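You operate a simulated robot arm through the tools that you are given. There is no shell and no other tool. Be economical: measure what you need, move in short steps, check, and stop when the job is done.

The job below is to be done with a simulated robot arm. You get a single attempt, and the scene is never put back.

## Task
Take the collar off the mould and strike the sand off flush.
Fine: free both catches, collar on the blue pad; yellow bar, put back.
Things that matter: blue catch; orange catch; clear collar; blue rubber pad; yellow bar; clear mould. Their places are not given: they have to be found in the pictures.

It is judged by the outcome, as a careful person would: the job done as asked, and still so three seconds after it is handed in. It fails if anything else is knocked over, pushed out of place, dropped, spilled or broken.

## Robot
A 6-joint arm with a two-finger parallel gripper, fixed in place. Base frame: the origin is at the foot of the arm, x ahead of it, y to its left, z up; the work surface is at about z = 853. Readings come in mm, rad, newtons and seconds.
With the tool pointing down near the work surface it reaches from about 240 to 640 mm from the base axis. Its first joint turns from -1.152 to 1.152 rad. Payload 2.7 kg.
The tool frame sits at the grasp point between the pads (the TCP): z along the fingers, y along the line on which they close. The tips reach 23 mm beyond it. Largest opening 94 mm; finger width 38, thickness 10; the body of the gripper, 54 by 96 mm, starts 39 mm behind the TCP.
Orientation is told as [roll, pitch, yaw] about the base's x, y, z axes, in that order, counted from this pose: with the fingers straight down and closing along the base's y, the tool's x points along the base's -x, its y along +y and its z along -z.

## Interface
- The arm moves only by the tool play_rows. Its argument "increments" is one flat list of numbers, 6 for each row, row after row: the shift along the tool's x, y, z in units of 50 mm (1.0 is 50 mm), then the turn, a rotation vector about the tool's x, y, z in units of 6 degrees (1.0 is 6 degrees). In form: [dx, dy, dz, ax, ay, az, dx, dy, dz, ax, ay, az, ...]. A call has 1 to 20 rows; each row shifts and turns the commanded pose from where the row before left it, along the tool's axes as they then stand. "fingers" is the closure, from 0 (fully open) to 1 (shut), set as the call begins (left out, the last holds). A call with a number of a shift or a turn outside -1 to 1 is refused whole. A row lasts 0.2 s, in which the tool goes at most 50 mm and 0.15 rad; a call with a longer step from one row to the next is refused whole, and so is a gripper value outside its range. Where a pose cannot be reached the arm comes as near as it can. A force on the tool above 40 N (or 10 N above the force at the start of the call, whichever is more), or a blocked arm, ends the call early, and 0.2 s more pass. The fingers move at their own pace (about 45 mm/s each) and stop on an object; they squeeze with about 22 N. The grip force told is the motor's: it shows also when the fingers shut on nothing. Time passes only in rows, and 0.2 s behind the last, so rows that do not move let the fingers close. The reply holds the time, the measured pose of the TCP, the force on the tool along the base axes, the opening and the grip force, in the units named above and with some noise.
- Cameras (640 x 400 px; columns grow to the right, rows downward): "scene" is fixed at [77.9, -431.4, 1412.7]; the picture's right is [0.77, -0.63, 0.00], its down [-0.31, -0.38, -0.87] and it looks along [0.55, 0.68, -0.49] (base axes); focal length 363 px, centre (320, 200). "wrist" rides on the gripper at [-39, 0, -44] in the tool frame; the picture's right is [0.00, -1.00, 0.00], its down [0.97, 0.00, -0.24] and it looks along [0.24, 0.00, 0.97] (tool axes); focal length 218 px, centre (320, 200).
- grab_frame(camera): a new picture of that camera. No time passes.
- pixel_to_xyz(camera, pixels): for up to 12 pixels [column, row] of the newest picture of that camera ("zoom" is the newest enlarged one), the place [x, y, z] in the base frame of the surface seen there, good to about 2 mm. No time passes.
- close_up(camera, box): a new picture of the part [left, top, right, bottom] of that camera's present view, enlarged. No time passes.
- sign_off(): hands the job in; it is judged then, once.

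Keep the steps short. Do not move on a guess: measure, check each grasp and each placing, and mend mistakes. In all there are 80 turns and 46 pictures (those below and enlarged ones count). Leave the gripper open and the arm clear of the work at the hand-in unless told otherwise, and finish with a single line.

The tools are called after "Emit:" as name(argument=value, ...) on one line, values as JSON. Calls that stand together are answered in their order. play_rows: Moves the arm, as the interface text tells. Its arguments: {"type":"object","properties":{"increments":{"type":"array"},"fingers":{"type":"number"}},"required":["increments"]} The other tools are called the same way: grab_frame (camera) takes a picture; pixel_to_xyz (camera, pixels) gives the place of the surface under pixels of a picture; close_up (camera, box) takes an enlarged picture of a part of a camera's view; sign_off () hands the job in.

At the start:

```text
time_s: 0.0
tool_pos: [300.7, 309.6, 1180.5]
tcp_rot: [0.002, 0.001, 0.0]
ft_force: [-0.3, 0.7, -0.4]
opening: 93.7
gripper_force: 0.1
```

scene: 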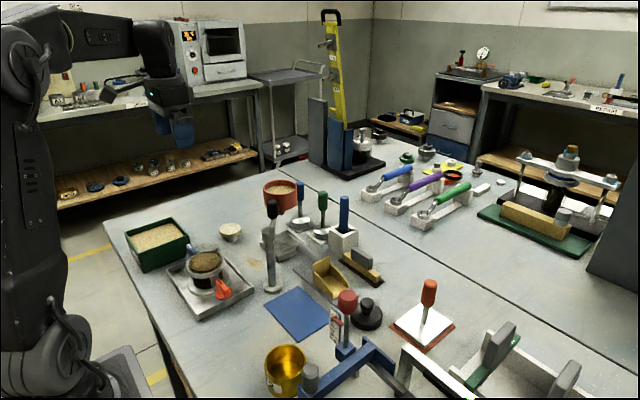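
wrist: 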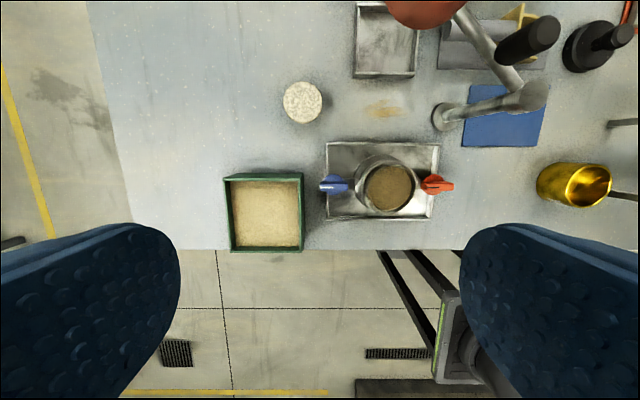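

I see the mould in the metal tray, with a blue catch on its left and an orange one on its right. I will enlarge that area first.

Emit:
close_up(camera="scene", box=[150, 220, 270, 320])

Emit:
close_up(camera="wrist", box=[300, 120, 480, 232])

Emit:
close_up(camera="scene", box=[250, 170, 450, 330])

```text
4.00 times, centred on (210, 270) of scene
```

zoom: 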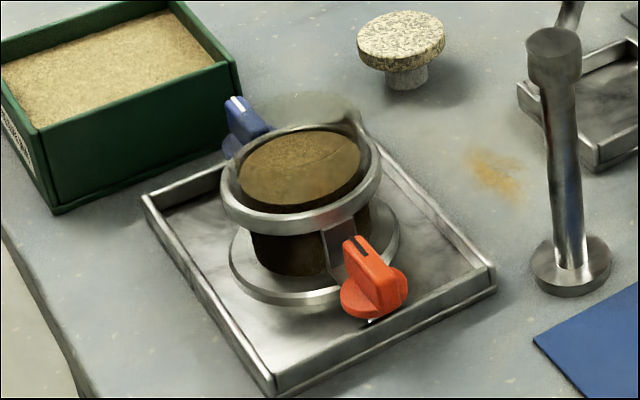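

```text
3.56 times, centred on (390, 176) of wrist
```

zoom: 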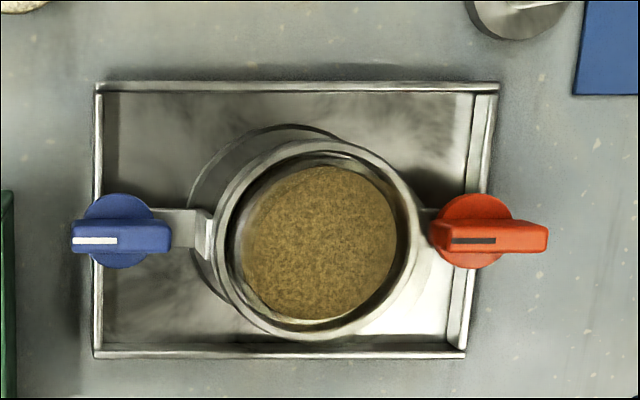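

```text
2.50 times, centred on (350, 250) of scene
```

zoom: 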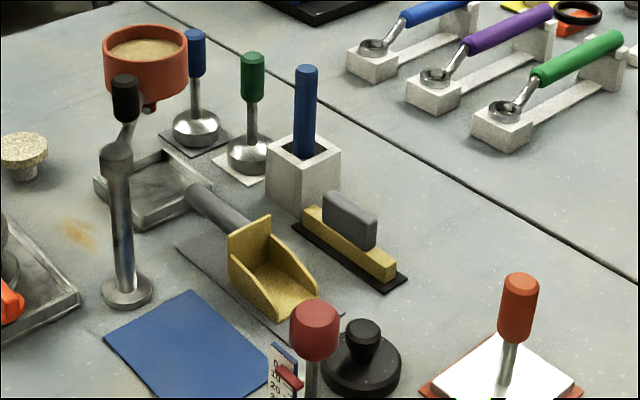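

Both catches look like knobs with a vertical axis and a raised fin. Next I measure the knobs, collar rim, sand, tray, pad and yellow bar.

Emit:
pixel_to_xyz(camera="wrist", pixels=[[324, 187], [345, 187], [334, 177], [333, 193], [432, 186], [452, 186], [433, 176], [390, 188], [360, 188], [418, 188], [388, 159], [388, 214]])

Emit:
pixel_to_xyz(camera="zoom", pixels=[[325, 205], [345, 215], [385, 265], [303, 218], [400, 280], [190, 295], [270, 370], [195, 290], [123, 170], [150, 300], [125, 90], [275, 130]])

Emit:
pixel_to_xyz(camera="scene", pixels=[[209, 257], [191, 247], [187, 264], [232, 258], [222, 295], [216, 282], [213, 276], [208, 293], [193, 262], [245, 262], [275, 300], [300, 315]])

```text
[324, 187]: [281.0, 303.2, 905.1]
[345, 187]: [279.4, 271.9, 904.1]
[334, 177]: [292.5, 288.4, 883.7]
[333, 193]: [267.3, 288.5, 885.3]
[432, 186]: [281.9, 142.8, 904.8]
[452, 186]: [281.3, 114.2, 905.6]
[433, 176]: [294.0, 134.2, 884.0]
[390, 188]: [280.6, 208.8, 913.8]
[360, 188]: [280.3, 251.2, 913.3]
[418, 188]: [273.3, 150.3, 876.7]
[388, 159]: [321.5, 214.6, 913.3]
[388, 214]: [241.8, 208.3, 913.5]
```

```text
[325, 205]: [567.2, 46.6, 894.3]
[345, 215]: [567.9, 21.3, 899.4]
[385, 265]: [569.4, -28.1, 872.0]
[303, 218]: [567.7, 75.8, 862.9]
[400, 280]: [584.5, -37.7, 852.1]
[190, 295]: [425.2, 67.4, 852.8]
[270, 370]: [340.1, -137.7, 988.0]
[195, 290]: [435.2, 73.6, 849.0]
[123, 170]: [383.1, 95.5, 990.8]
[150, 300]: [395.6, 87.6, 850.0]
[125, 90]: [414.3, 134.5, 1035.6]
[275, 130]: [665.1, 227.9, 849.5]
```

```text
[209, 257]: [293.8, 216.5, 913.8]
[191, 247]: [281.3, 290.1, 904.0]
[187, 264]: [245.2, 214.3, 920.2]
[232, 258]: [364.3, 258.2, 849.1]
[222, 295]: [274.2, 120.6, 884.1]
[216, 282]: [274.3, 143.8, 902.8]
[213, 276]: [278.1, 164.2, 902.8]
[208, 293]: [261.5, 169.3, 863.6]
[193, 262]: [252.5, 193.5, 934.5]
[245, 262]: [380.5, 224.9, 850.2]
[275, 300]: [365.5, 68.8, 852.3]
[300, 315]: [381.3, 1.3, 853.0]
```

The knobs sit at about (280, 288) and (280, 134), with fin tops at z≈905. I move the arm above the mould at a safe height to see how the catches work.

Emit:
play_rows(increments=[0, -0.5, 0.5, 0, 0, 0, 0, -0.5, 0.5, 0, 0, 0, 0, -0.5, 0.5, 0, 0, 0, 0, -0.5, 0.5, 0, 0, 0], fingers=0)

Emit:
grab_frame(camera="wrist")

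```text
time_s: 1.0
tool_pos: [299.6, 210.0, 1079.2]
tcp_rot: [0.002, 0.0, 0.003]
ft_force: [-0.7, 1.2, 0.3]
opening: 93.7
gripper_force: 0.0
```

```text
40 pictures are left
```

wrist: 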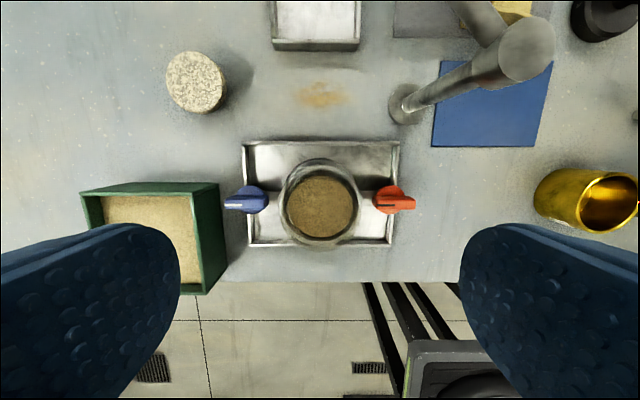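

Emit:
close_up(camera="wrist", box=[220, 140, 420, 265])

Emit:
close_up(camera="scene", box=[180, 238, 244, 302])

```text
3.20 times, centred on (320, 202) of wrist
```

zoom: 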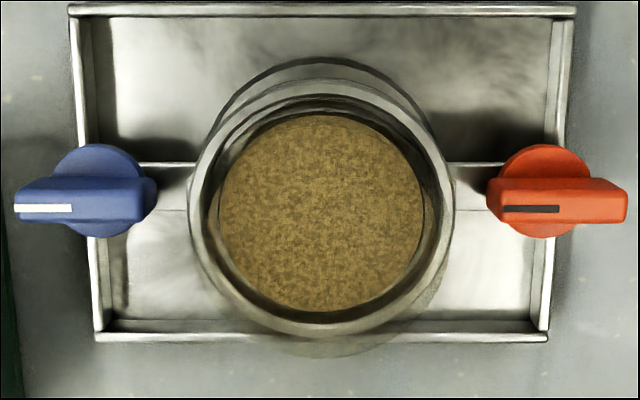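

```text
6.25 times, centred on (212, 270) of scene
```

zoom: 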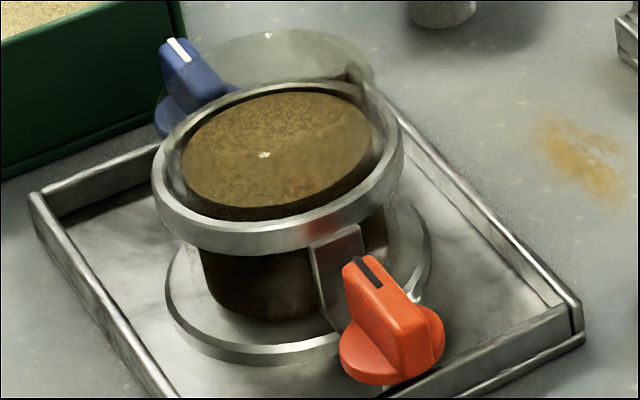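

The clear collar stands on or inside the silver ring, and straps lead down to the knobs. I measure heights on the newest enlarged scene picture.

Emit:
pixel_to_xyz(camera="zoom", pixels=[[270, 35], [355, 70], [375, 90], [240, 238], [250, 210], [160, 185], [395, 165], [335, 250], [270, 150], [260, 280], [270, 355], [300, 60]])

Emit:
pixel_to_xyz(camera="wrist", pixels=[[282, 203], [357, 203], [320, 160], [320, 170], [320, 242], [286, 203], [354, 203], [320, 205], [320, 236], [240, 201], [390, 202], [255, 200]])

```text
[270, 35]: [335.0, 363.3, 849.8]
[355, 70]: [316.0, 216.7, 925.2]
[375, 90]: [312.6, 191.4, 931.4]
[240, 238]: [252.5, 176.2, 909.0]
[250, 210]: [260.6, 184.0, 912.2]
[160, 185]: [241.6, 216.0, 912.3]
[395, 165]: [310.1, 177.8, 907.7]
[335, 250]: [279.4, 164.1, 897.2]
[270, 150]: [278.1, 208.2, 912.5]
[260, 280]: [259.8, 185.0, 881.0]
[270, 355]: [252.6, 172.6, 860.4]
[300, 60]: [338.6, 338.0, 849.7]
```

```text
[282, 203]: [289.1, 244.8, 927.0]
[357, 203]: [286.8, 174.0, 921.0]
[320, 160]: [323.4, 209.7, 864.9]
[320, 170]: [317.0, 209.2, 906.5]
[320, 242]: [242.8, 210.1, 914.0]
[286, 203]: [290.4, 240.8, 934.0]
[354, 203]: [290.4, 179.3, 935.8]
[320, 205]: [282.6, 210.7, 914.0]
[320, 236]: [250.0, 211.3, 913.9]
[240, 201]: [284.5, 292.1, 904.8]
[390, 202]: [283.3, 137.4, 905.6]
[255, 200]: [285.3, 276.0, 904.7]
```

Mould centre is ≈(281, 210), ring top z≈912, and the clear collar is about 66 mm across with its top at ≈936. I now measure fin ends, the green box beside the blue catch and the post.

Emit:
pixel_to_xyz(camera="wrist", pixels=[[227, 204], [265, 200], [246, 197], [246, 207], [375, 202], [413, 204], [395, 197], [395, 208], [218, 188], [216, 250], [250, 190], [392, 188]])

Emit:
pixel_to_xyz(camera="scene", pixels=[[186, 243], [197, 254], [213, 278], [221, 291], [189, 236], [272, 204], [272, 237], [269, 228], [268, 290], [293, 287], [265, 304], [330, 322]])

```text
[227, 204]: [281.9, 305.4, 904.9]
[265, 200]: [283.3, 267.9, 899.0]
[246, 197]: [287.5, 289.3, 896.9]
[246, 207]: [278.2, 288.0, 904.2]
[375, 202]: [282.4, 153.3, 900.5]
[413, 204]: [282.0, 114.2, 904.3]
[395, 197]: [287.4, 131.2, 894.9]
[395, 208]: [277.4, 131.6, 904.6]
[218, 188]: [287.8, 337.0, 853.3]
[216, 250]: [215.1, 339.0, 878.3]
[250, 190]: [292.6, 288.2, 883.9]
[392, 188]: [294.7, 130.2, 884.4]
```

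```text
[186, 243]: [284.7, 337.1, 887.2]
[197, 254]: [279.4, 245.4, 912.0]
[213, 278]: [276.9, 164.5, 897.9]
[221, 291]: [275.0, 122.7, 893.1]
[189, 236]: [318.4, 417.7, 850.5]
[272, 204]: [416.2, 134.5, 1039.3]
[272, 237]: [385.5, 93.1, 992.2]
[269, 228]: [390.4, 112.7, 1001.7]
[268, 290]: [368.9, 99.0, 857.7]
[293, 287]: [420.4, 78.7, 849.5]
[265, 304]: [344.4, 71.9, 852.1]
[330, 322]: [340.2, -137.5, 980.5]
```

Blue fin: centre (282, 287), along y, about 39 by 10 mm, z 884–905. I move above it and turn the tool a quarter (+90° yaw), with the fingers part closed.

Emit:
play_rows(increments=[0.12, 0.51, 0.4, 0, 0, 0, 0.12, 0.51, 0.4, 0, 0, 0, 0.12, 0.52, 0.4, 0, 0, 0, 0, 0, 0, 0, 0, -1, 0, 0, 0, 0, 0, -1, 0, 0, 0, 0, 0, -1, 0, 0, 0, 0, 0, -1, 0, 0, 0, 0, 0, -1, 0, 0, 0, 0, 0, -1, 0, 0, 0, 0, 0, -1, 0, 0, 0, 0, 0, -1, 0, 0, 0, 0, 0, -1, 0, 0, 0, 0, 0, -1, 0, 0, 0, 0, 0, -1, 0, 0, 0, 0, 0, -1, 0, 0, 0, 0, 0, -1, 0, 0, 0, 0, 0, -1, 0, 0, 0, 0, 0, -1], fingers=0.45)

Emit:
grab_frame(camera="wrist")

```text
time_s: 4.8
tool_pos: [282.8, 286.4, 1019.7]
tcp_rot: [-0.001, 0.0, 1.572]
ft_force: [-0.1, 0.9, 0.5]
opening: 51.6
gripper_force: 0.0
```

```text
37 pictures are left
```

wrist: 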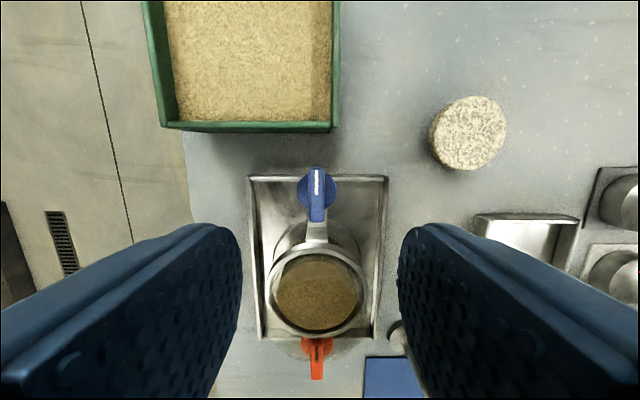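

The yaw is right and the blue fin is centred between the fingers. I lower to z≈910 (tips at 887, above the disc at 884) with the fingers still open.

Emit:
play_rows(increments=[0, 0, 0.6, 0, 0, 0, 0, 0, 0.6, 0, 0, 0, 0, 0, 0.5, 0, 0, 0, 0, 0, 0.3, 0, 0, 0, 0, 0, 0.18, 0, 0, 0])

Emit:
grab_frame(camera="wrist")

```text
time_s: 6.0
tool_pos: [283.0, 286.8, 910.8]
tcp_rot: [0.0, 0.0, 1.571]
ft_force: [0.3, -0.2, -0.2]
opening: 52.0
gripper_force: 0.0
```

```text
36 pictures are left
```

wrist: 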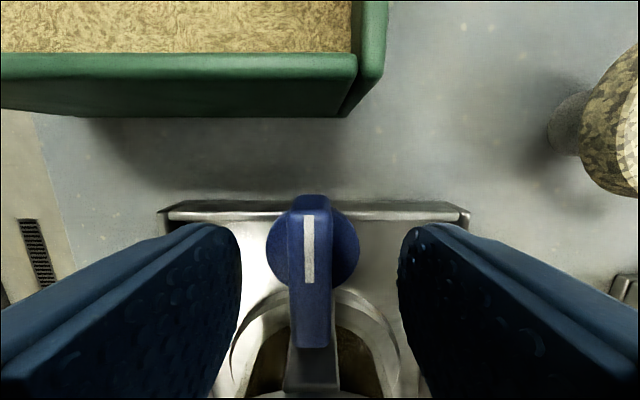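

The fin appears about 10 px left of centre (≈2 mm toward base −x). I correct that and close on the fin.

Emit:
play_rows(increments=[0, 0.035, 0, 0, 0, 0, 0, 0, 0, 0, 0, 0, 0, 0, 0, 0, 0, 0, 0, 0, 0, 0, 0, 0, 0, 0, 0, 0, 0, 0], fingers=1)

```text
time_s: 7.2
tool_pos: [279.9, 286.7, 909.8]
tcp_rot: [0.003, 0.001, 1.57]
ft_force: [-11.0, 2.3, 0.3]
opening: 12.0
gripper_force: 44.7
```

It gripped (opening 12). A side force of −11 N in x says the axis is a bit further to −x. I shift 1.5 mm to relax it, then test a small turn of 6° clockwise seen from above.

Emit:
play_rows(increments=[0, 0.03, 0, 0, 0, 0, 0, 0, 0, 0, 0, 1, 0, 0, 0, 0, 0, 0])

```text
time_s: 8.0
tool_pos: [280.1, 285.5, 910.0]
tcp_rot: [0.0, 0.001, 1.471]
ft_force: [0.9, -3.8, 2.2]
opening: 15.1
gripper_force: 44.9
```

The opening grew to 15.1 mm, so the fin did not follow: clockwise is stopped. I go back and test 6°, then 12° the other way.

Emit:
play_rows(increments=[0, 0, 0, 0, 0, -1, 0, 0, 0, 0, 0, -1, 0, 0, 0, 0, 0, -0.5, 0, 0, 0, 0, 0, 0])

```text
time_s: 9.0
tool_pos: [280.6, 286.3, 909.2]
tcp_rot: [-0.001, -0.002, 1.727]
ft_force: [14.0, -9.4, 1.6]
opening: 11.9
gripper_force: 45.0
```

The opening stays at 11.9 after 9° counter-clockwise, so the fin follows. I continue 30° and check.

Emit:
play_rows(increments=[0, 0, 0, 0, 0, -1, 0, 0, 0, 0, 0, -1, 0, 0, 0, 0, 0, -1, 0, 0, 0, 0, 0, -1, 0, 0, 0, 0, 0, -1])

Emit:
close_up(camera="wrist", box=[160, 100, 480, 300])

```text
time_s: 10.2
tool_pos: [280.5, 287.2, 910.5]
tcp_rot: [-0.003, -0.002, 2.254]
ft_force: [32.6, -4.7, 0.6]
opening: 11.9
gripper_force: 44.9
```

```text
2.00 times, centred on (320, 200) of wrist
```

zoom: 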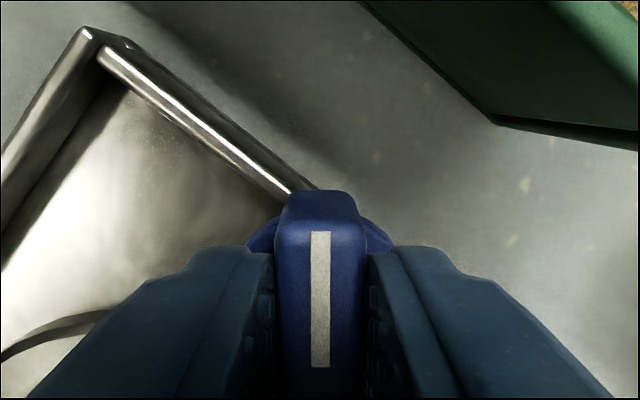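

The knob turns with the fingers. The +33 N in x means my axis is slightly off, so I shift 2 mm toward +x to relax it and turn on.

Emit:
play_rows(increments=[0.028, -0.034, 0, 0, 0, 0, 0, 0, 0, 0, 0, -1, 0, 0, 0, 0, 0, -1])

```text
time_s: 11.0
tool_pos: [281.2, 288.2, 909.8]
tcp_rot: [-0.002, 0.001, 2.464]
ft_force: [11.4, 3.6, 13.2]
opening: 12.0
gripper_force: 45.0
```

Forces fell and the opening is still 12.0. I continue turning 30°.

Emit:
play_rows(increments=[0, 0, 0, 0, 0, -1, 0, 0, 0, 0, 0, -1, 0, 0, 0, 0, 0, -1, 0, 0, 0, 0, 0, -1, 0, 0, 0, 0, 0, -1])

```text
time_s: 12.2
tool_pos: [281.9, 287.6, 911.0]
tcp_rot: [-0.005, 0.002, 2.987]
ft_force: [10.8, 17.2, 7.6]
opening: 11.9
gripper_force: 44.8
```

Now at 81° of turn, still following. I turn the last 9° and a little beyond to feel for the stop.

Emit:
play_rows(increments=[0, 0, 0, 0, 0, -1, 0, 0, 0, 0, 0, -0.5, 0, 0, 0, 0, 0, -0.5, 0, 0, 0, 0, 0, 0])

Emit:
close_up(camera="scene", box=[160, 220, 260, 282])

```text
time_s: 13.2
tool_pos: [282.1, 289.8, 911.5]
tcp_rot: [-0.004, 0.003, -3.09]
ft_force: [8.1, 25.3, -1.1]
opening: 13.4
gripper_force: 45.0
```

```text
6.40 times, centred on (210, 251) of scene
```

zoom: 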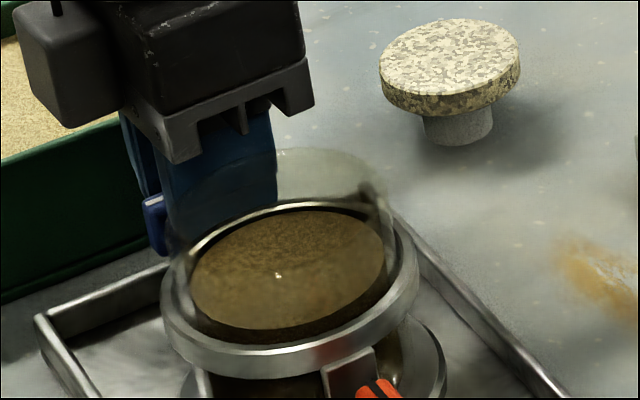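

The opening rose to 13.4: the knob is at its stop, at about 90°. I ease back 3°, open the fingers only to about 24 mm, and rise.

Emit:
play_rows(increments=[0, 0.03, 0, 0, 0, 0.5, 0, 0, 0, 0, 0, 0, 0, 0, 0, 0, 0, 0], fingers=0.75)

Emit:
play_rows(increments=[0, 0, -0.3, 0, 0, 0, 0, 0, -0.5, 0, 0, 0, 0, 0, -0.7, 0, 0, 0, 0, 0, -0.7, 0, 0, 0])

Emit:
grab_frame(camera="wrist")

```text
time_s: 14.0
tool_pos: [281.9, 286.2, 909.7]
tcp_rot: [0.0, -0.002, -3.14]
ft_force: [0.2, -0.3, -0.1]
opening: 23.4
gripper_force: 0.1
```

```text
time_s: 15.0
tool_pos: [281.2, 284.4, 1019.8]
tcp_rot: [0.0, -0.001, -3.142]
ft_force: [0.5, -0.1, 0.0]
opening: 23.4
gripper_force: 0.0
```

```text
33 pictures are left
```

wrist: 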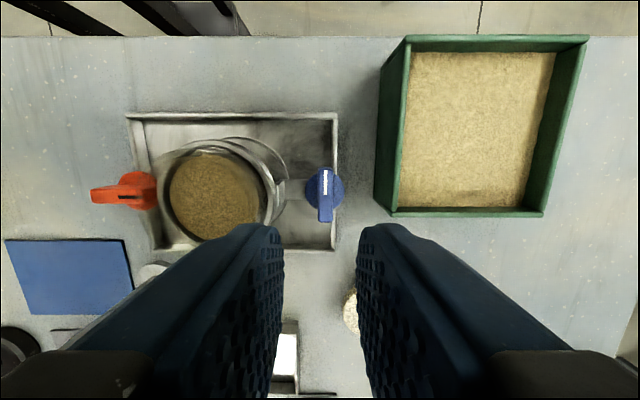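

The blue catch is now a quarter turn round (mark toward −x). I rotate the tool back to yaw +90 and travel above the orange catch at (281.5, 133).

Emit:
play_rows(increments=[0, 0, 0, 0, 0, 1, 0, 0, 0, 0, 0, 1, 0, 0, 0, 0, 0, 1, 0, 0, 0, 0, 0, 1, 0, 0, 0, 0, 0, 1, 0, 0, 0, 0, 0, 1, 0, 0, 0, 0, 0, 1, 0, 0, 0, 0, 0, 1, 0, 0, 0, 0, 0, 1, 0, 0, 0, 0, 0, 1, 0, 0, 0, 0, 0, 1, 0, 0, 0, 0, 0, 1, 0, 0, 0, 0, 0, 1, 0, 0, 0, 0, 0, 1, 0, 0, 0, 0, 0, 1, 0.75, 0, 0, 0, 0, 0, 0.76, 0, 0, 0, 0, 0, 0.76, 0, 0, 0, 0, 0, 0.76, 0, 0, 0, 0, 0], fingers=0.5)

Emit:
grab_frame(camera="wrist")

```text
time_s: 19.0
tool_pos: [281.5, 133.9, 1018.6]
tcp_rot: [0.0, 0.001, 1.571]
ft_force: [-0.5, -0.1, -0.6]
opening: 47.1
gripper_force: 0.0
```

```text
32 pictures are left
```

wrist: 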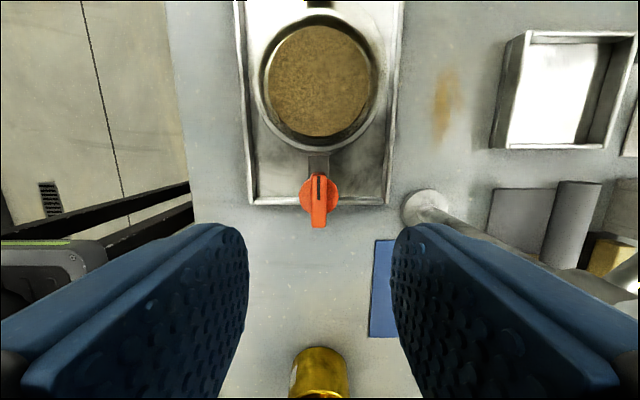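

The orange fin is centred (column 319). I lower slowly to z≈911, with the force limit on watch.

Emit:
play_rows(increments=[0, 0, 0.5, 0, 0, 0, 0, 0, 0.5, 0, 0, 0, 0, 0, 0.4, 0, 0, 0, 0, 0, 0.3, 0, 0, 0, 0, 0, 0.25, 0, 0, 0, 0, 0, 0.2, 0, 0, 0])

Emit:
close_up(camera="scene", box=[160, 220, 272, 290])

Emit:
grab_frame(camera="wrist")

```text
time_s: 20.4
tool_pos: [280.7, 133.5, 912.3]
tcp_rot: [0.0, -0.001, 1.571]
ft_force: [-0.2, 1.0, -0.3]
opening: 47.2
gripper_force: 0.0
```

```text
5.71 times, centred on (216, 255) of scene
```

zoom: 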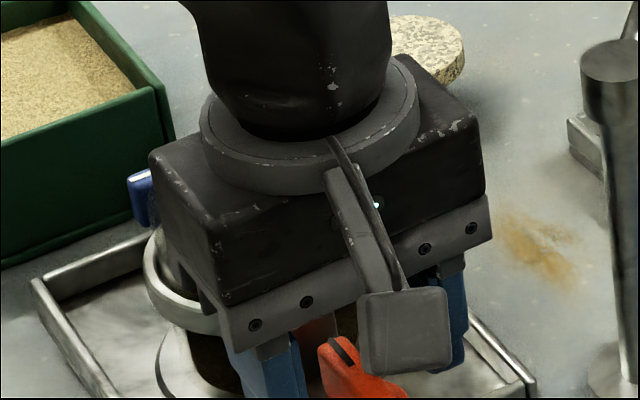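

```text
30 pictures are left
```

wrist: 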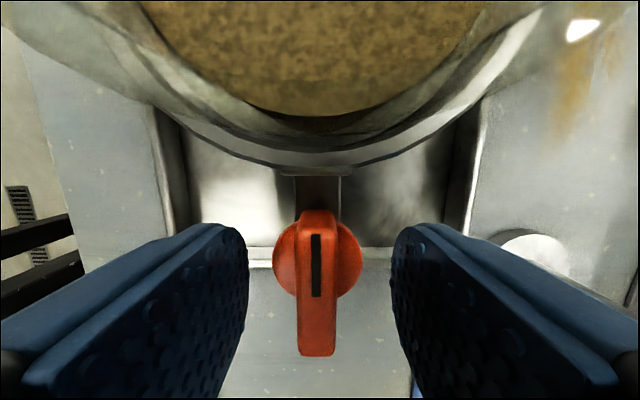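

No contact, and the fin is centred at column 317. I close on it, let it settle, and test 6° counter-clockwise.

Emit:
play_rows(increments=[0, 0.01, 0, 0, 0, 0, 0, 0, 0, 0, 0, 0, 0, 0, 0, 0, 0, 0, 0, 0, 0, 0, 0, 0, 0, 0, 0, 0, 0, 0], fingers=1)

Emit:
play_rows(increments=[0, 0, 0, 0, 0, -1, 0, 0, 0, 0, 0, 0])

```text
time_s: 21.6
tool_pos: [279.4, 133.4, 912.0]
tcp_rot: [0.0, 0.001, 1.571]
ft_force: [-9.1, 1.4, -1.0]
opening: 11.8
gripper_force: 44.8
```

```text
time_s: 22.2
tool_pos: [279.4, 133.2, 911.0]
tcp_rot: [0.004, -0.001, 1.677]
ft_force: [-18.7, 7.5, -0.3]
opening: 12.0
gripper_force: 45.3
```

The opening holds at 12.0, so it probably turns. Two more steps to make sure.

Emit:
play_rows(increments=[0, 0.02, 0, 0, 0, -1, 0, 0, 0, 0, 0, -0.5, 0, 0, 0, 0, 0, 0])

Emit:
close_up(camera="wrist", box=[160, 100, 480, 300])

```text
time_s: 23.0
tool_pos: [279.3, 133.6, 912.8]
tcp_rot: [0.002, 0.0, 1.834]
ft_force: [-21.7, 8.9, 2.5]
opening: 11.8
gripper_force: 44.9
```

```text
2.00 times, centred on (320, 200) of wrist
```

zoom: 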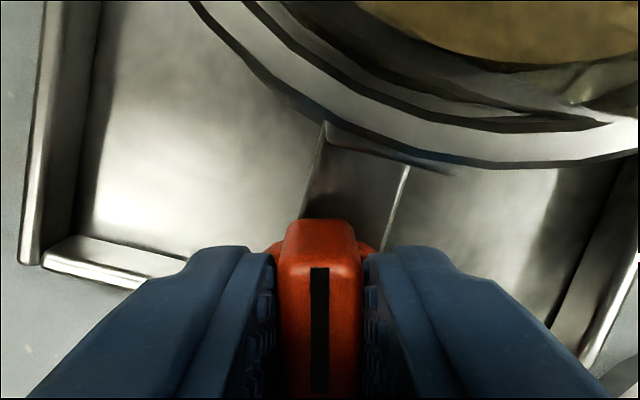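

The fin turns freely counter-clockwise. I relax the −22 N side force by 1.5 mm toward −x and continue 30°.

Emit:
play_rows(increments=[-0.01, 0.03, 0, 0, 0, 0, 0, 0, 0, 0, 0, -1, 0, 0, 0, 0, 0, -1, 0, 0, 0, 0, 0, -1, 0, 0, 0, 0, 0, -1, 0, 0, 0, 0, 0, -1])

```text
time_s: 24.4
tool_pos: [277.8, 132.9, 911.0]
tcp_rot: [0.0, 0.0, 2.359]
ft_force: [-14.3, -11.9, 18.3]
opening: 11.7
gripper_force: 45.1
```

Still following (opening 11.7). I continue 36°.

Emit:
play_rows(increments=[0, 0, 0, 0, 0, -1, 0, 0, 0, 0, 0, -1, 0, 0, 0, 0, 0, -1, 0, 0, 0, 0, 0, -1, 0, 0, 0, 0, 0, -1, 0, 0, 0, 0, 0, -1])

```text
time_s: 25.4
tool_pos: [276.1, 132.5, 911.3]
tcp_rot: [0.008, -0.005, 2.731]
ft_force: [-5.1, -7.1, 7.6]
opening: 12.2
gripper_force: 45.4
stopped in row 4: the force on the tool passed its limit (the readings are from after the stop); the commanded pose is now the measured one
```

The force limit stopped it at 66° of turn; the tool had drifted to x=276, off the knob axis. I recentre by a few mm and continue gently.

Emit:
play_rows(increments=[0.05, -0.03, 0, 0, 0, 0, 0, 0, 0, 0, 0, 0])

Emit:
play_rows(increments=[0, 0, 0, 0, 0, -0.6, 0, 0, 0, 0, 0, -0.6, 0, 0, 0, 0, 0, -0.6, 0, 0, 0, 0, 0, 0])

```text
time_s: 25.9
tool_pos: [276.5, 132.1, 911.7]
tcp_rot: [0.013, -0.01, 2.73]
ft_force: [-8.2, -1.2, 8.4]
opening: 12.0
gripper_force: 45.1
stopped in row 2: the force on the tool passed its limit (the readings are from after the stop); the commanded pose is now the measured one
```

```text
time_s: 26.9
tool_pos: [277.1, 132.1, 912.9]
tcp_rot: [0.004, -0.013, 2.885]
ft_force: [-23.4, -18.0, 6.6]
opening: 12.3
gripper_force: 44.8
```

It turned on to 75°, but with side strain. I release slightly to relax and look before regripping.

Emit:
play_rows(increments=[0, 0, 0, 0, 0, 0, 0, 0, 0, 0, 0, 0, 0, 0, 0, 0, 0, 0], fingers=0.72)

Emit:
grab_frame(camera="wrist")

Emit:
close_up(camera="scene", box=[160, 220, 272, 290])

```text
time_s: 27.1
tool_pos: [276.8, 129.6, 910.7]
tcp_rot: [0.014, -0.018, 2.894]
ft_force: [-6.2, -8.1, 5.4]
opening: 26.4
gripper_force: 0.1
stopped in row 1: the force on the tool passed its limit (the readings are from after the stop); the commanded pose is now the measured one
```

```text
28 pictures are left
```

wrist: 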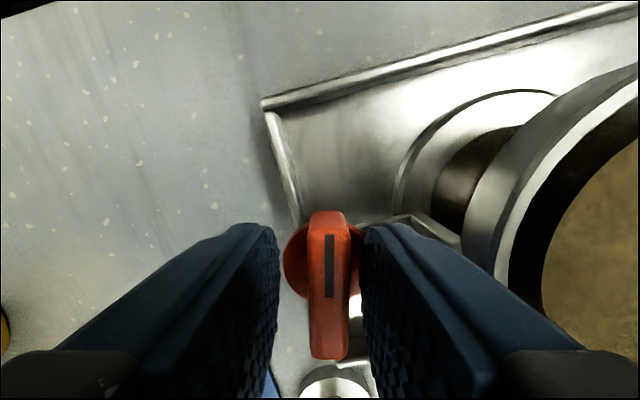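

```text
5.71 times, centred on (216, 255) of scene
```

zoom: 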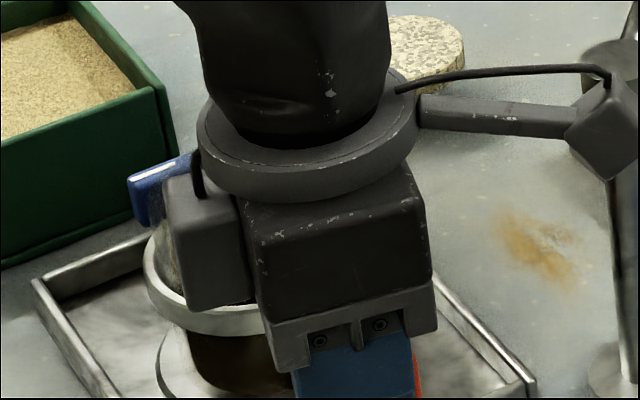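

A bracket on the hand (right side of the zoom) points toward the metal post, which may explain the side force. I measure the bracket box and the post before moving.

Emit:
pixel_to_xyz(camera="zoom", pixels=[[600, 130], [590, 155], [625, 110], [480, 115], [625, 190], [610, 60], [625, 330], [615, 380], [205, 240], [210, 300], [635, 30]])

Emit:
grab_frame(camera="scene")

```text
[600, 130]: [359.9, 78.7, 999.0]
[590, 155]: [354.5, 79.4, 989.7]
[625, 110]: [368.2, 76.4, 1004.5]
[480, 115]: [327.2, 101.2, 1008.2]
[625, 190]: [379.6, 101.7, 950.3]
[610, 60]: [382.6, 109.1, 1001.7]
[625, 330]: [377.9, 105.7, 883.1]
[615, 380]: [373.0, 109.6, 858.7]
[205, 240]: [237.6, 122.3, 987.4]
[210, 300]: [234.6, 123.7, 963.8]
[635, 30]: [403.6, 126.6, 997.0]
```

```text
26 pictures are left
```

scene: 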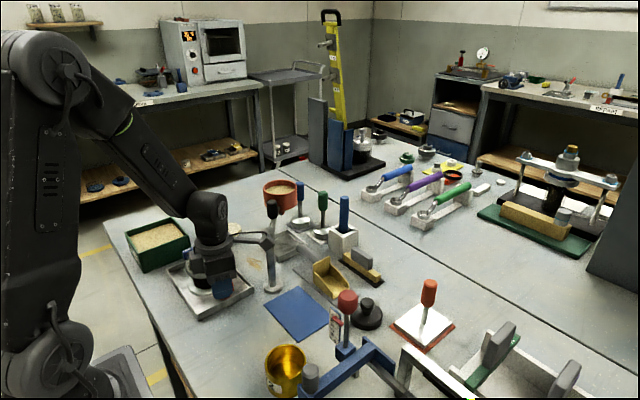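

The bracket box (x≈368, z≈1000) was rubbing against the post head (x≈379). The post base and top sit at the same pixels as at the start. I slide back 6 mm along the fin, away from the post, then rise straight up.

Emit:
play_rows(increments=[-0.12, 0, 0, 0, 0, 0, 0, 0, 0, 0, 0, 0])

```text
time_s: 27.7
tool_pos: [270.4, 132.0, 912.5]
tcp_rot: [0.014, -0.016, 2.899]
ft_force: [-1.1, -2.8, -1.1]
opening: 26.2
gripper_force: 0.1
```

The force is gone. I rise straight up 120 mm.

Emit:
play_rows(increments=[0, 0, -0.4, 0, 0, 0, 0, 0, -0.5, 0, 0, 0, 0, 0, -0.5, 0, 0, 0, 0, 0, -0.5, 0, 0, 0, 0, 0, -0.5, 0, 0, 0])

Emit:
close_up(camera="scene", box=[150, 190, 310, 310])

```text
time_s: 28.9
tool_pos: [274.6, 132.7, 1032.7]
tcp_rot: [0.014, -0.017, 2.9]
ft_force: [0.3, 0.4, -0.5]
opening: 26.3
gripper_force: 0.1
```

```text
3.33 times, centred on (230, 250) of scene
```

zoom: 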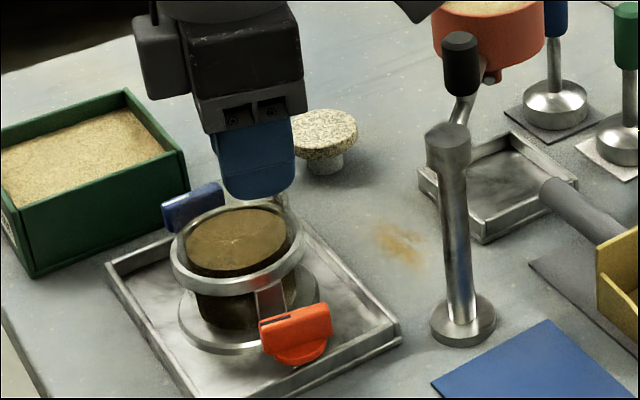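

The post is unmoved (base and top pixels match the start). The orange fin still lacks a few degrees. I turn the tool round by 180° so the bracket points away from the post, in two calls.

Emit:
play_rows(increments=[0, 0, 0, 0, 0, 1, 0, 0, 0, 0, 0, 1, 0, 0, 0, 0, 0, 1, 0, 0, 0, 0, 0, 1, 0, 0, 0, 0, 0, 1, 0, 0, 0, 0, 0, 1, 0, 0, 0, 0, 0, 1, 0, 0, 0, 0, 0, 1, 0, 0, 0, 0, 0, 1, 0, 0, 0, 0, 0, 1, 0, 0, 0, 0, 0, 1, 0, 0, 0, 0, 0, 1, 0, 0, 0, 0, 0, 1, 0, 0, 0, 0, 0, 1, 0, 0, 0, 0, 0, 1], fingers=0.6)

Emit:
play_rows(increments=[0, 0, 0, 0, 0, 1, 0, 0, 0, 0, 0, 1, 0, 0, 0, 0, 0, 1, 0, 0, 0, 0, 0, 1, 0, 0, 0, 0, 0, 1, 0, 0, 0, 0, 0, 1, 0, 0, 0, 0, 0, 1, 0, 0, 0, 0, 0, 1, 0, 0, 0, 0, 0, 1, 0, 0, 0, 0, 0, 1, 0, 0, 0, 0, 0, 1, 0, 0, 0, 0, 0, 1, 0, 0, 0, 0, 0, 1, 0, 0, 0, 0, 0, 1, 0, 0, 0, 0, 0, 1])

Emit:
grab_frame(camera="wrist")

```text
time_s: 32.1
tool_pos: [274.1, 132.6, 1032.4]
tcp_rot: [0.016, 0.015, 1.324]
ft_force: [-1.0, 0.3, 0.2]
opening: 37.7
gripper_force: 0.1
```

```text
time_s: 35.3
tool_pos: [273.1, 132.0, 1032.7]
tcp_rot: [-0.014, 0.017, -0.246]
ft_force: [0.0, 0.5, -0.4]
opening: 37.2
gripper_force: 0.1
```

```text
24 pictures are left
```

wrist: 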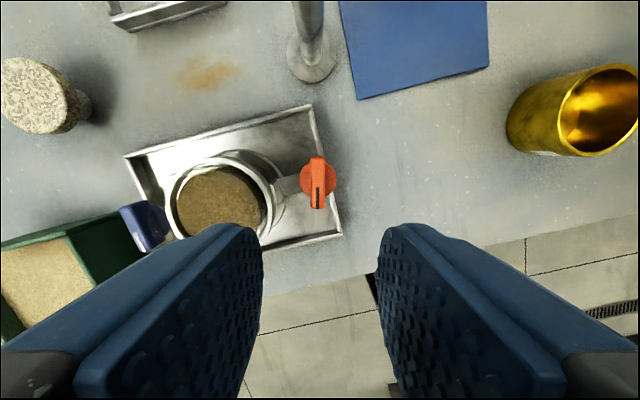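

The fin lines up with the tool now. I level the tool, centre it over (281.5, 132.5), and lower to z≈950.

Emit:
play_rows(increments=[0, 0, 0, -0.13, -0.16, 0, -0.16, 0.05, 0.5, 0, 0, 0, 0, 0, 0.5, 0, 0, 0, 0, 0, 0.5, 0, 0, 0, 0, 0, 0.1, 0, 0, 0])

Emit:
grab_frame(camera="wrist")

```text
time_s: 36.5
tool_pos: [280.5, 134.8, 951.4]
tcp_rot: [0.001, 0.0, -0.242]
ft_force: [-0.8, -0.2, 0.5]
opening: 37.6
gripper_force: 0.2
```

```text
23 pictures are left
```

wrist: 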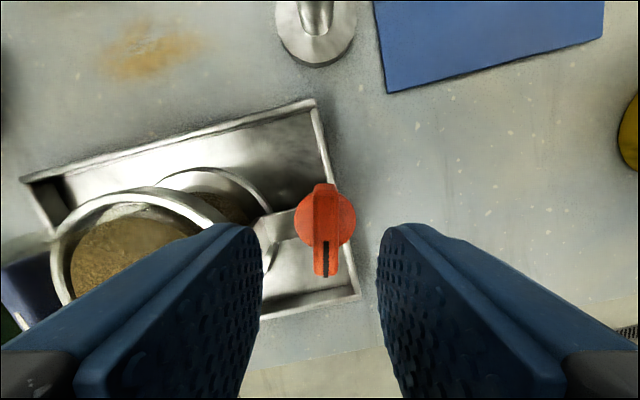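

The fin is ~2.5 mm to the right (column 326). I correct it, narrow the fingers to 26 mm to stay clear of the strap, and descend to z≈911.

Emit:
play_rows(increments=[0, -0.045, 0, 0, 0, 0, 0, 0, 0, 0, 0, 0, 0, 0, 0.3, 0, 0, 0, 0, 0, 0.3, 0, 0, 0, 0, 0, 0.2, 0, 0, 0], fingers=0.72)

Emit:
play_rows(increments=[0, 0, 0, 0, 0, 0, 0, 0, 0, 0, 0, 0, 0, 0, 0, 0, 0, 0], fingers=1)

```text
time_s: 37.7
tool_pos: [281.5, 130.6, 911.5]
tcp_rot: [0.0, 0.001, -0.241]
ft_force: [-0.1, 0.3, 0.1]
opening: 26.3
gripper_force: 0.1
```

```text
time_s: 38.5
tool_pos: [281.7, 130.8, 911.9]
tcp_rot: [-0.002, 0.0, -0.242]
ft_force: [0.7, -9.5, -1.7]
opening: 12.1
gripper_force: 44.6
```

Gripped with opening 12.1. I turn counter-clockwise to just past yaw 0, to the stop.

Emit:
play_rows(increments=[0, 0, 0, 0, 0, -0.8, 0, 0, 0, 0, 0, -0.8, 0, 0, 0, 0, 0, -0.8, 0, 0, 0, 0, 0, 0])

Emit:
play_rows(increments=[0, 0, 0, 0, 0, -0.6, 0, 0, 0, 0, 0, 0])

```text
time_s: 39.5
tool_pos: [281.0, 130.4, 912.4]
tcp_rot: [-0.001, 0.003, 0.007]
ft_force: [-0.5, -10.2, -9.3]
opening: 12.0
gripper_force: 44.9
```

```text
time_s: 40.1
tool_pos: [280.8, 130.4, 911.1]
tcp_rot: [-0.002, 0.002, 0.067]
ft_force: [-1.9, -8.1, -10.7]
opening: 14.3
gripper_force: 45.5
```

The opening grew to 14.3 past yaw 0, so the stop is reached at 90°, the same as blue. I ease back, open and rise.

Emit:
play_rows(increments=[0, 0, 0, 0, 0, 0.6, 0, 0, 0, 0, 0, 0, 0, 0, 0, 0, 0, 0], fingers=0.72)

Emit:
play_rows(increments=[0, 0, -0.3, 0, 0, 0, 0, 0, -0.6, 0, 0, 0, 0, 0, -0.6, 0, 0, 0, 0, 0, -0.5, 0, 0, 0])

Emit:
close_up(camera="scene", box=[150, 220, 310, 320])

```text
time_s: 40.9
tool_pos: [280.9, 131.6, 911.6]
tcp_rot: [0.0, 0.0, 0.009]
ft_force: [0.1, 0.0, -1.2]
opening: 26.2
gripper_force: 0.1
```

```text
time_s: 41.9
tool_pos: [280.5, 131.4, 1011.8]
tcp_rot: [-0.001, 0.0, 0.007]
ft_force: [0.0, 0.0, -0.1]
opening: 26.2
gripper_force: 0.1
```

```text
4.00 times, centred on (230, 270) of scene
```

zoom: 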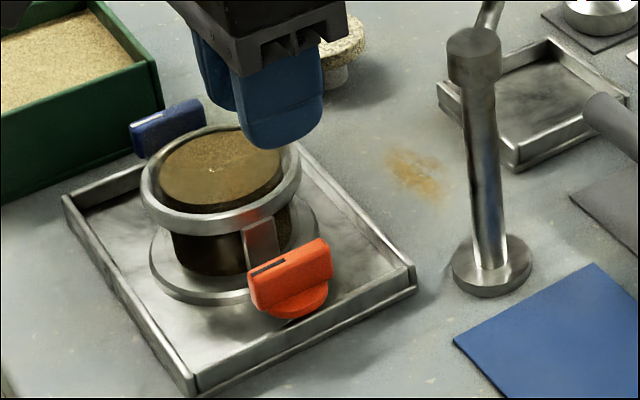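

Both catches are open. Next I centre over the mould at (281, 210.5) with the fingers fully open and lower to z≈945, stopping to look.

Emit:
play_rows(increments=[0, 0.53, 0, 0, 0, 0, 0, 0.53, 0, 0, 0, 0, 0, 0.52, 0, 0, 0, 0, 0, 0, 0.4, 0, 0, 0, 0, 0, 0.4, 0, 0, 0, 0, 0, 0.3, 0, 0, 0], fingers=0)

Emit:
grab_frame(camera="wrist")

```text
time_s: 43.3
tool_pos: [280.5, 210.1, 955.8]
tcp_rot: [0.001, 0.0, 0.009]
ft_force: [0.2, -0.5, 0.0]
opening: 94.1
gripper_force: 0.1
```

```text
21 pictures are left
```

wrist: 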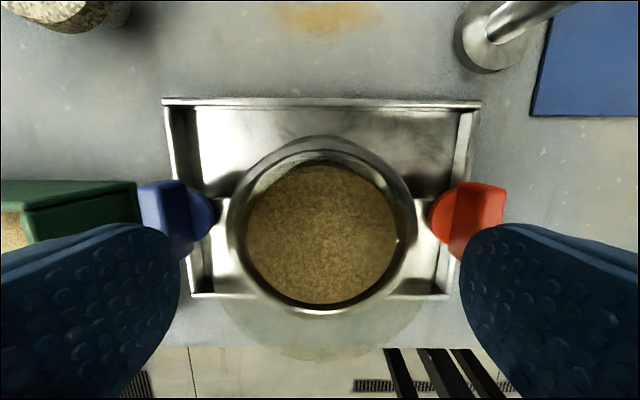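

The collar is centred (columns 228–415). I lower to z≈938 and close on the clear wall.

Emit:
play_rows(increments=[0, 0, 0.2, 0, 0, 0, 0, 0, 0.15, 0, 0, 0])

Emit:
play_rows(increments=[0, 0, 0, 0, 0, 0, 0, 0, 0, 0, 0, 0, 0, 0, 0, 0, 0, 0, 0, 0, 0, 0, 0, 0], fingers=1)

```text
time_s: 43.9
tool_pos: [279.8, 210.8, 938.4]
tcp_rot: [-0.003, 0.001, 0.01]
ft_force: [-0.2, 0.5, -0.1]
opening: 93.8
gripper_force: 0.1
```

```text
time_s: 44.9
tool_pos: [279.5, 210.3, 939.1]
tcp_rot: [0.002, 0.0, 0.009]
ft_force: [0.0, -0.1, 0.3]
opening: 71.5
gripper_force: 21.9
```

It holds at 71.5 mm, with balanced forces. I lift gently by 12 mm and read the force.

Emit:
play_rows(increments=[0, 0, -0.06, 0, 0, 0, 0, 0, -0.06, 0, 0, 0, 0, 0, -0.06, 0, 0, 0, 0, 0, -0.06, 0, 0, 0])

Emit:
close_up(camera="scene", box=[150, 220, 278, 300])

```text
time_s: 45.9
tool_pos: [280.0, 210.5, 951.3]
tcp_rot: [0.002, 0.0, 0.007]
ft_force: [0.1, 0.8, -1.1]
opening: 71.3
gripper_force: 21.8
```

```text
5.00 times, centred on (214, 260) of scene
```

zoom: 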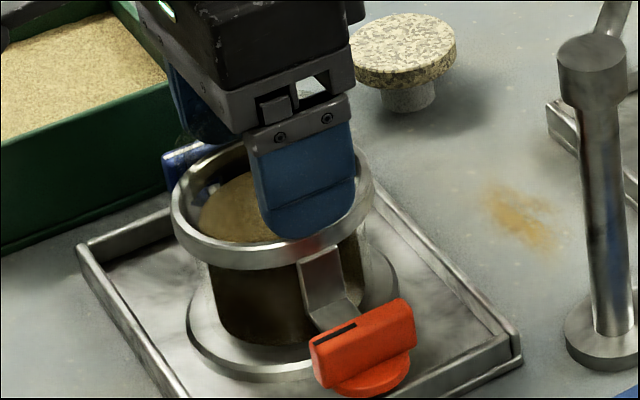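

The collar with its ring comes free; the straps and knobs stay on the mould. I lift it a further 90 mm straight up and measure the pad.

Emit:
play_rows(increments=[0, 0, -0.1, 0, 0, 0, 0, 0, -0.2, 0, 0, 0, 0, 0, -0.3, 0, 0, 0, 0, 0, -0.4, 0, 0, 0, 0, 0, -0.4, 0, 0, 0, 0, 0, -0.4, 0, 0, 0])

Emit:
close_up(camera="scene", box=[160, 200, 352, 344])

Emit:
pixel_to_xyz(camera="scene", pixels=[[267, 304], [295, 288], [329, 321], [301, 339], [297, 312], [272, 292], [283, 287], [262, 289], [303, 248], [345, 325], [330, 290], [366, 300]])

```text
time_s: 47.3
tool_pos: [280.5, 210.1, 1042.4]
tcp_rot: [-0.002, 0.001, 0.01]
ft_force: [0.1, 1.0, -1.8]
opening: 71.4
gripper_force: 21.7
```

```text
2.78 times, centred on (256, 272) of scene
```

zoom: 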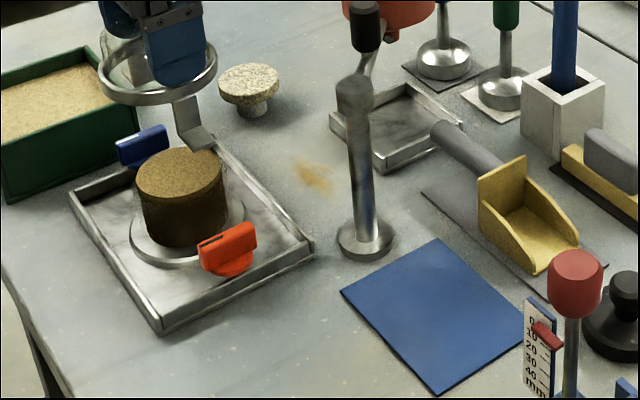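

```text
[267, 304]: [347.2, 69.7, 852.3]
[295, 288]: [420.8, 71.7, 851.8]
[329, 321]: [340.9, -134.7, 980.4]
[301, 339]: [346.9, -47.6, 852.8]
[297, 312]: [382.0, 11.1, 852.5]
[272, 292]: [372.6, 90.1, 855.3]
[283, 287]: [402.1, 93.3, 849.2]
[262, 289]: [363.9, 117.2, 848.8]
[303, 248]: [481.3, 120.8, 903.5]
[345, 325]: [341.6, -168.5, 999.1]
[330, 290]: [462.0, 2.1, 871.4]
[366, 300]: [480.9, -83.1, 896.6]
```

The collar has two L-shaped feet hanging below the ring. I measure the feet's extent, the brass cup and the post base, to fit the collar on the pad (x 345–421, y −48–71).

Emit:
pixel_to_xyz(camera="zoom", pixels=[[186, 100], [190, 130], [200, 148], [214, 144], [205, 125], [210, 80], [104, 85], [160, 97], [340, 240], [365, 258], [390, 240], [355, 90]])

Emit:
close_up(camera="wrist", box=[120, 60, 520, 310])

Emit:
pixel_to_xyz(camera="scene", pixels=[[284, 348], [284, 385], [305, 360], [266, 355], [311, 372], [271, 205], [211, 270], [205, 280]])

```text
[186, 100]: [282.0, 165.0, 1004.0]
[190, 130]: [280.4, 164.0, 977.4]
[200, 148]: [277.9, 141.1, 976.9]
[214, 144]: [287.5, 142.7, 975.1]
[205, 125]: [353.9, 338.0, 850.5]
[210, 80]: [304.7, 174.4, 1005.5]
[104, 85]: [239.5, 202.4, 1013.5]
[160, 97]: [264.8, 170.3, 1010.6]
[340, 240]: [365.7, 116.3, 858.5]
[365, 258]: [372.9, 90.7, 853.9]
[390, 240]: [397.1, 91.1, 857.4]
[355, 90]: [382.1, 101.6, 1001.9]
```

```text
1.60 times, centred on (320, 185) of wrist
```

zoom: 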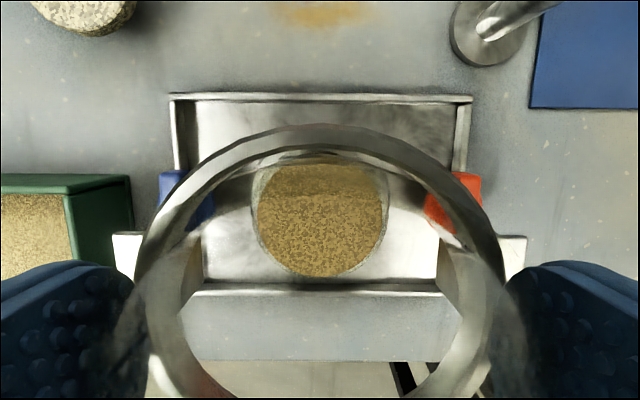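

```text
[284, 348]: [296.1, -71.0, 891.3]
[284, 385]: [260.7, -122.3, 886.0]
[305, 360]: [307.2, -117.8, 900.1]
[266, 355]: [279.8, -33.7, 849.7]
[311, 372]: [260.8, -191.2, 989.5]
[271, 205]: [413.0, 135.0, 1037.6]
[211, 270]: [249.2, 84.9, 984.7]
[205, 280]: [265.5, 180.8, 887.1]
```

The feet reach ±70 mm, so a 27° turn (+y foot swinging away from the post) fits them best along the pad's diagonal. I carry in two legs around the post: along −y to y≈11, then +x to 384, then turn.

Emit:
play_rows(increments=[0, -0.25, 0, 0, 0, 0, 0, -0.5, 0, 0, 0, 0, 0, -0.5, 0, 0, 0, 0, 0, -0.5, 0, 0, 0, 0, 0, -0.5, 0, 0, 0, 0, 0, -0.5, 0, 0, 0, 0, 0, -0.5, 0, 0, 0, 0, 0, -0.5, 0, 0, 0, 0, 0, -0.23, 0, 0, 0, 0, -0.3, 0, 0, 0, 0, 0, -0.5, 0, 0, 0, 0, 0, -0.5, 0, 0, 0, 0, 0, -0.5, 0, 0, 0, 0, 0, -0.27, 0, 0, 0, 0, 0, 0, 0, 0, 0, 0, -0.9, 0, 0, 0, 0, 0, -0.9, 0, 0, 0, 0, 0, -0.9, 0, 0, 0, 0, 0, -0.9, 0, 0, 0, 0, 0, -0.9])

Emit:
grab_frame(camera="scene")

```text
time_s: 51.3
tool_pos: [385.0, 12.1, 1042.3]
tcp_rot: [0.001, 0.002, 0.48]
ft_force: [-0.1, 0.5, -1.4]
opening: 71.4
gripper_force: 21.9
```

```text
17 pictures are left
```

scene: 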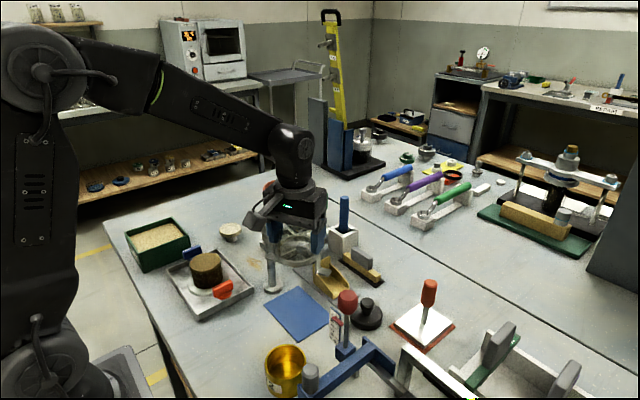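

Clear of the post and gauge, held at 71.4. I lower 106 mm, then the last part in small steps watching the force.

Emit:
play_rows(increments=[0, 0, 0.3, 0, 0, 0, 0, 0, 0.4, 0, 0, 0, 0, 0, 0.4, 0, 0, 0, 0, 0, 0.4, 0, 0, 0, 0, 0, 0.4, 0, 0, 0, 0, 0, 0.2, 0, 0, 0, 0, 0, 0.1, 0, 0, 0])

Emit:
play_rows(increments=[0, 0, 0.04, 0, 0, 0, 0, 0, 0.04, 0, 0, 0, 0, 0, 0.04, 0, 0, 0])

```text
time_s: 52.9
tool_pos: [385.1, 13.4, 931.7]
tcp_rot: [0.002, 0.0, 0.48]
ft_force: [0.0, 0.5, -1.4]
opening: 71.5
gripper_force: 22.2
```

```text
time_s: 53.7
tool_pos: [385.3, 12.4, 926.2]
tcp_rot: [-0.001, -0.001, 0.479]
ft_force: [-1.3, -0.7, -1.0]
opening: 71.2
gripper_force: 22.2
```

Emit:
play_rows(increments=[0, 0, 0.03, 0, 0, 0, 0, 0, 0.03, 0, 0, 0, 0, 0, 0, 0, 0, 0])

Emit:
close_up(camera="scene", box=[230, 220, 350, 350])

```text
time_s: 54.5
tool_pos: [385.5, 11.5, 922.8]
tcp_rot: [-0.001, -0.001, 0.48]
ft_force: [0.3, -0.9, -1.6]
opening: 71.5
gripper_force: 21.9
```

```text
3.08 times, centred on (290, 285) of scene
```

zoom: 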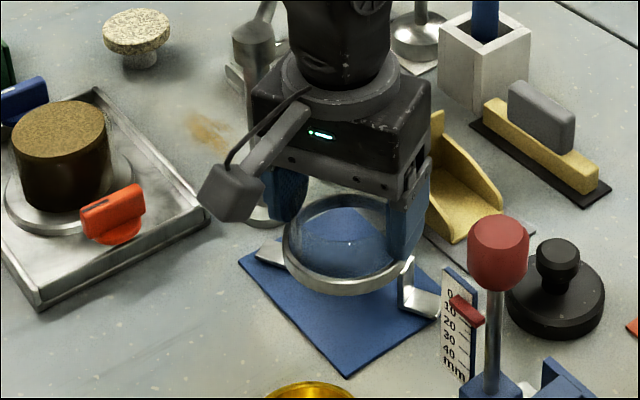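

The feet are just above the pad near opposite corners. I go on down in 1.5 mm steps until contact.

Emit:
play_rows(increments=[0, 0, 0.03, 0, 0, 0, 0, 0, 0.03, 0, 0, 0, 0, 0, 0.02, 0, 0, 0, 0, 0, 0, 0, 0, 0])

```text
time_s: 55.5
tool_pos: [385.5, 12.4, 919.8]
tcp_rot: [-0.002, -0.002, 0.48]
ft_force: [-6.4, -0.6, 22.6]
opening: 71.9
gripper_force: 22.1
```

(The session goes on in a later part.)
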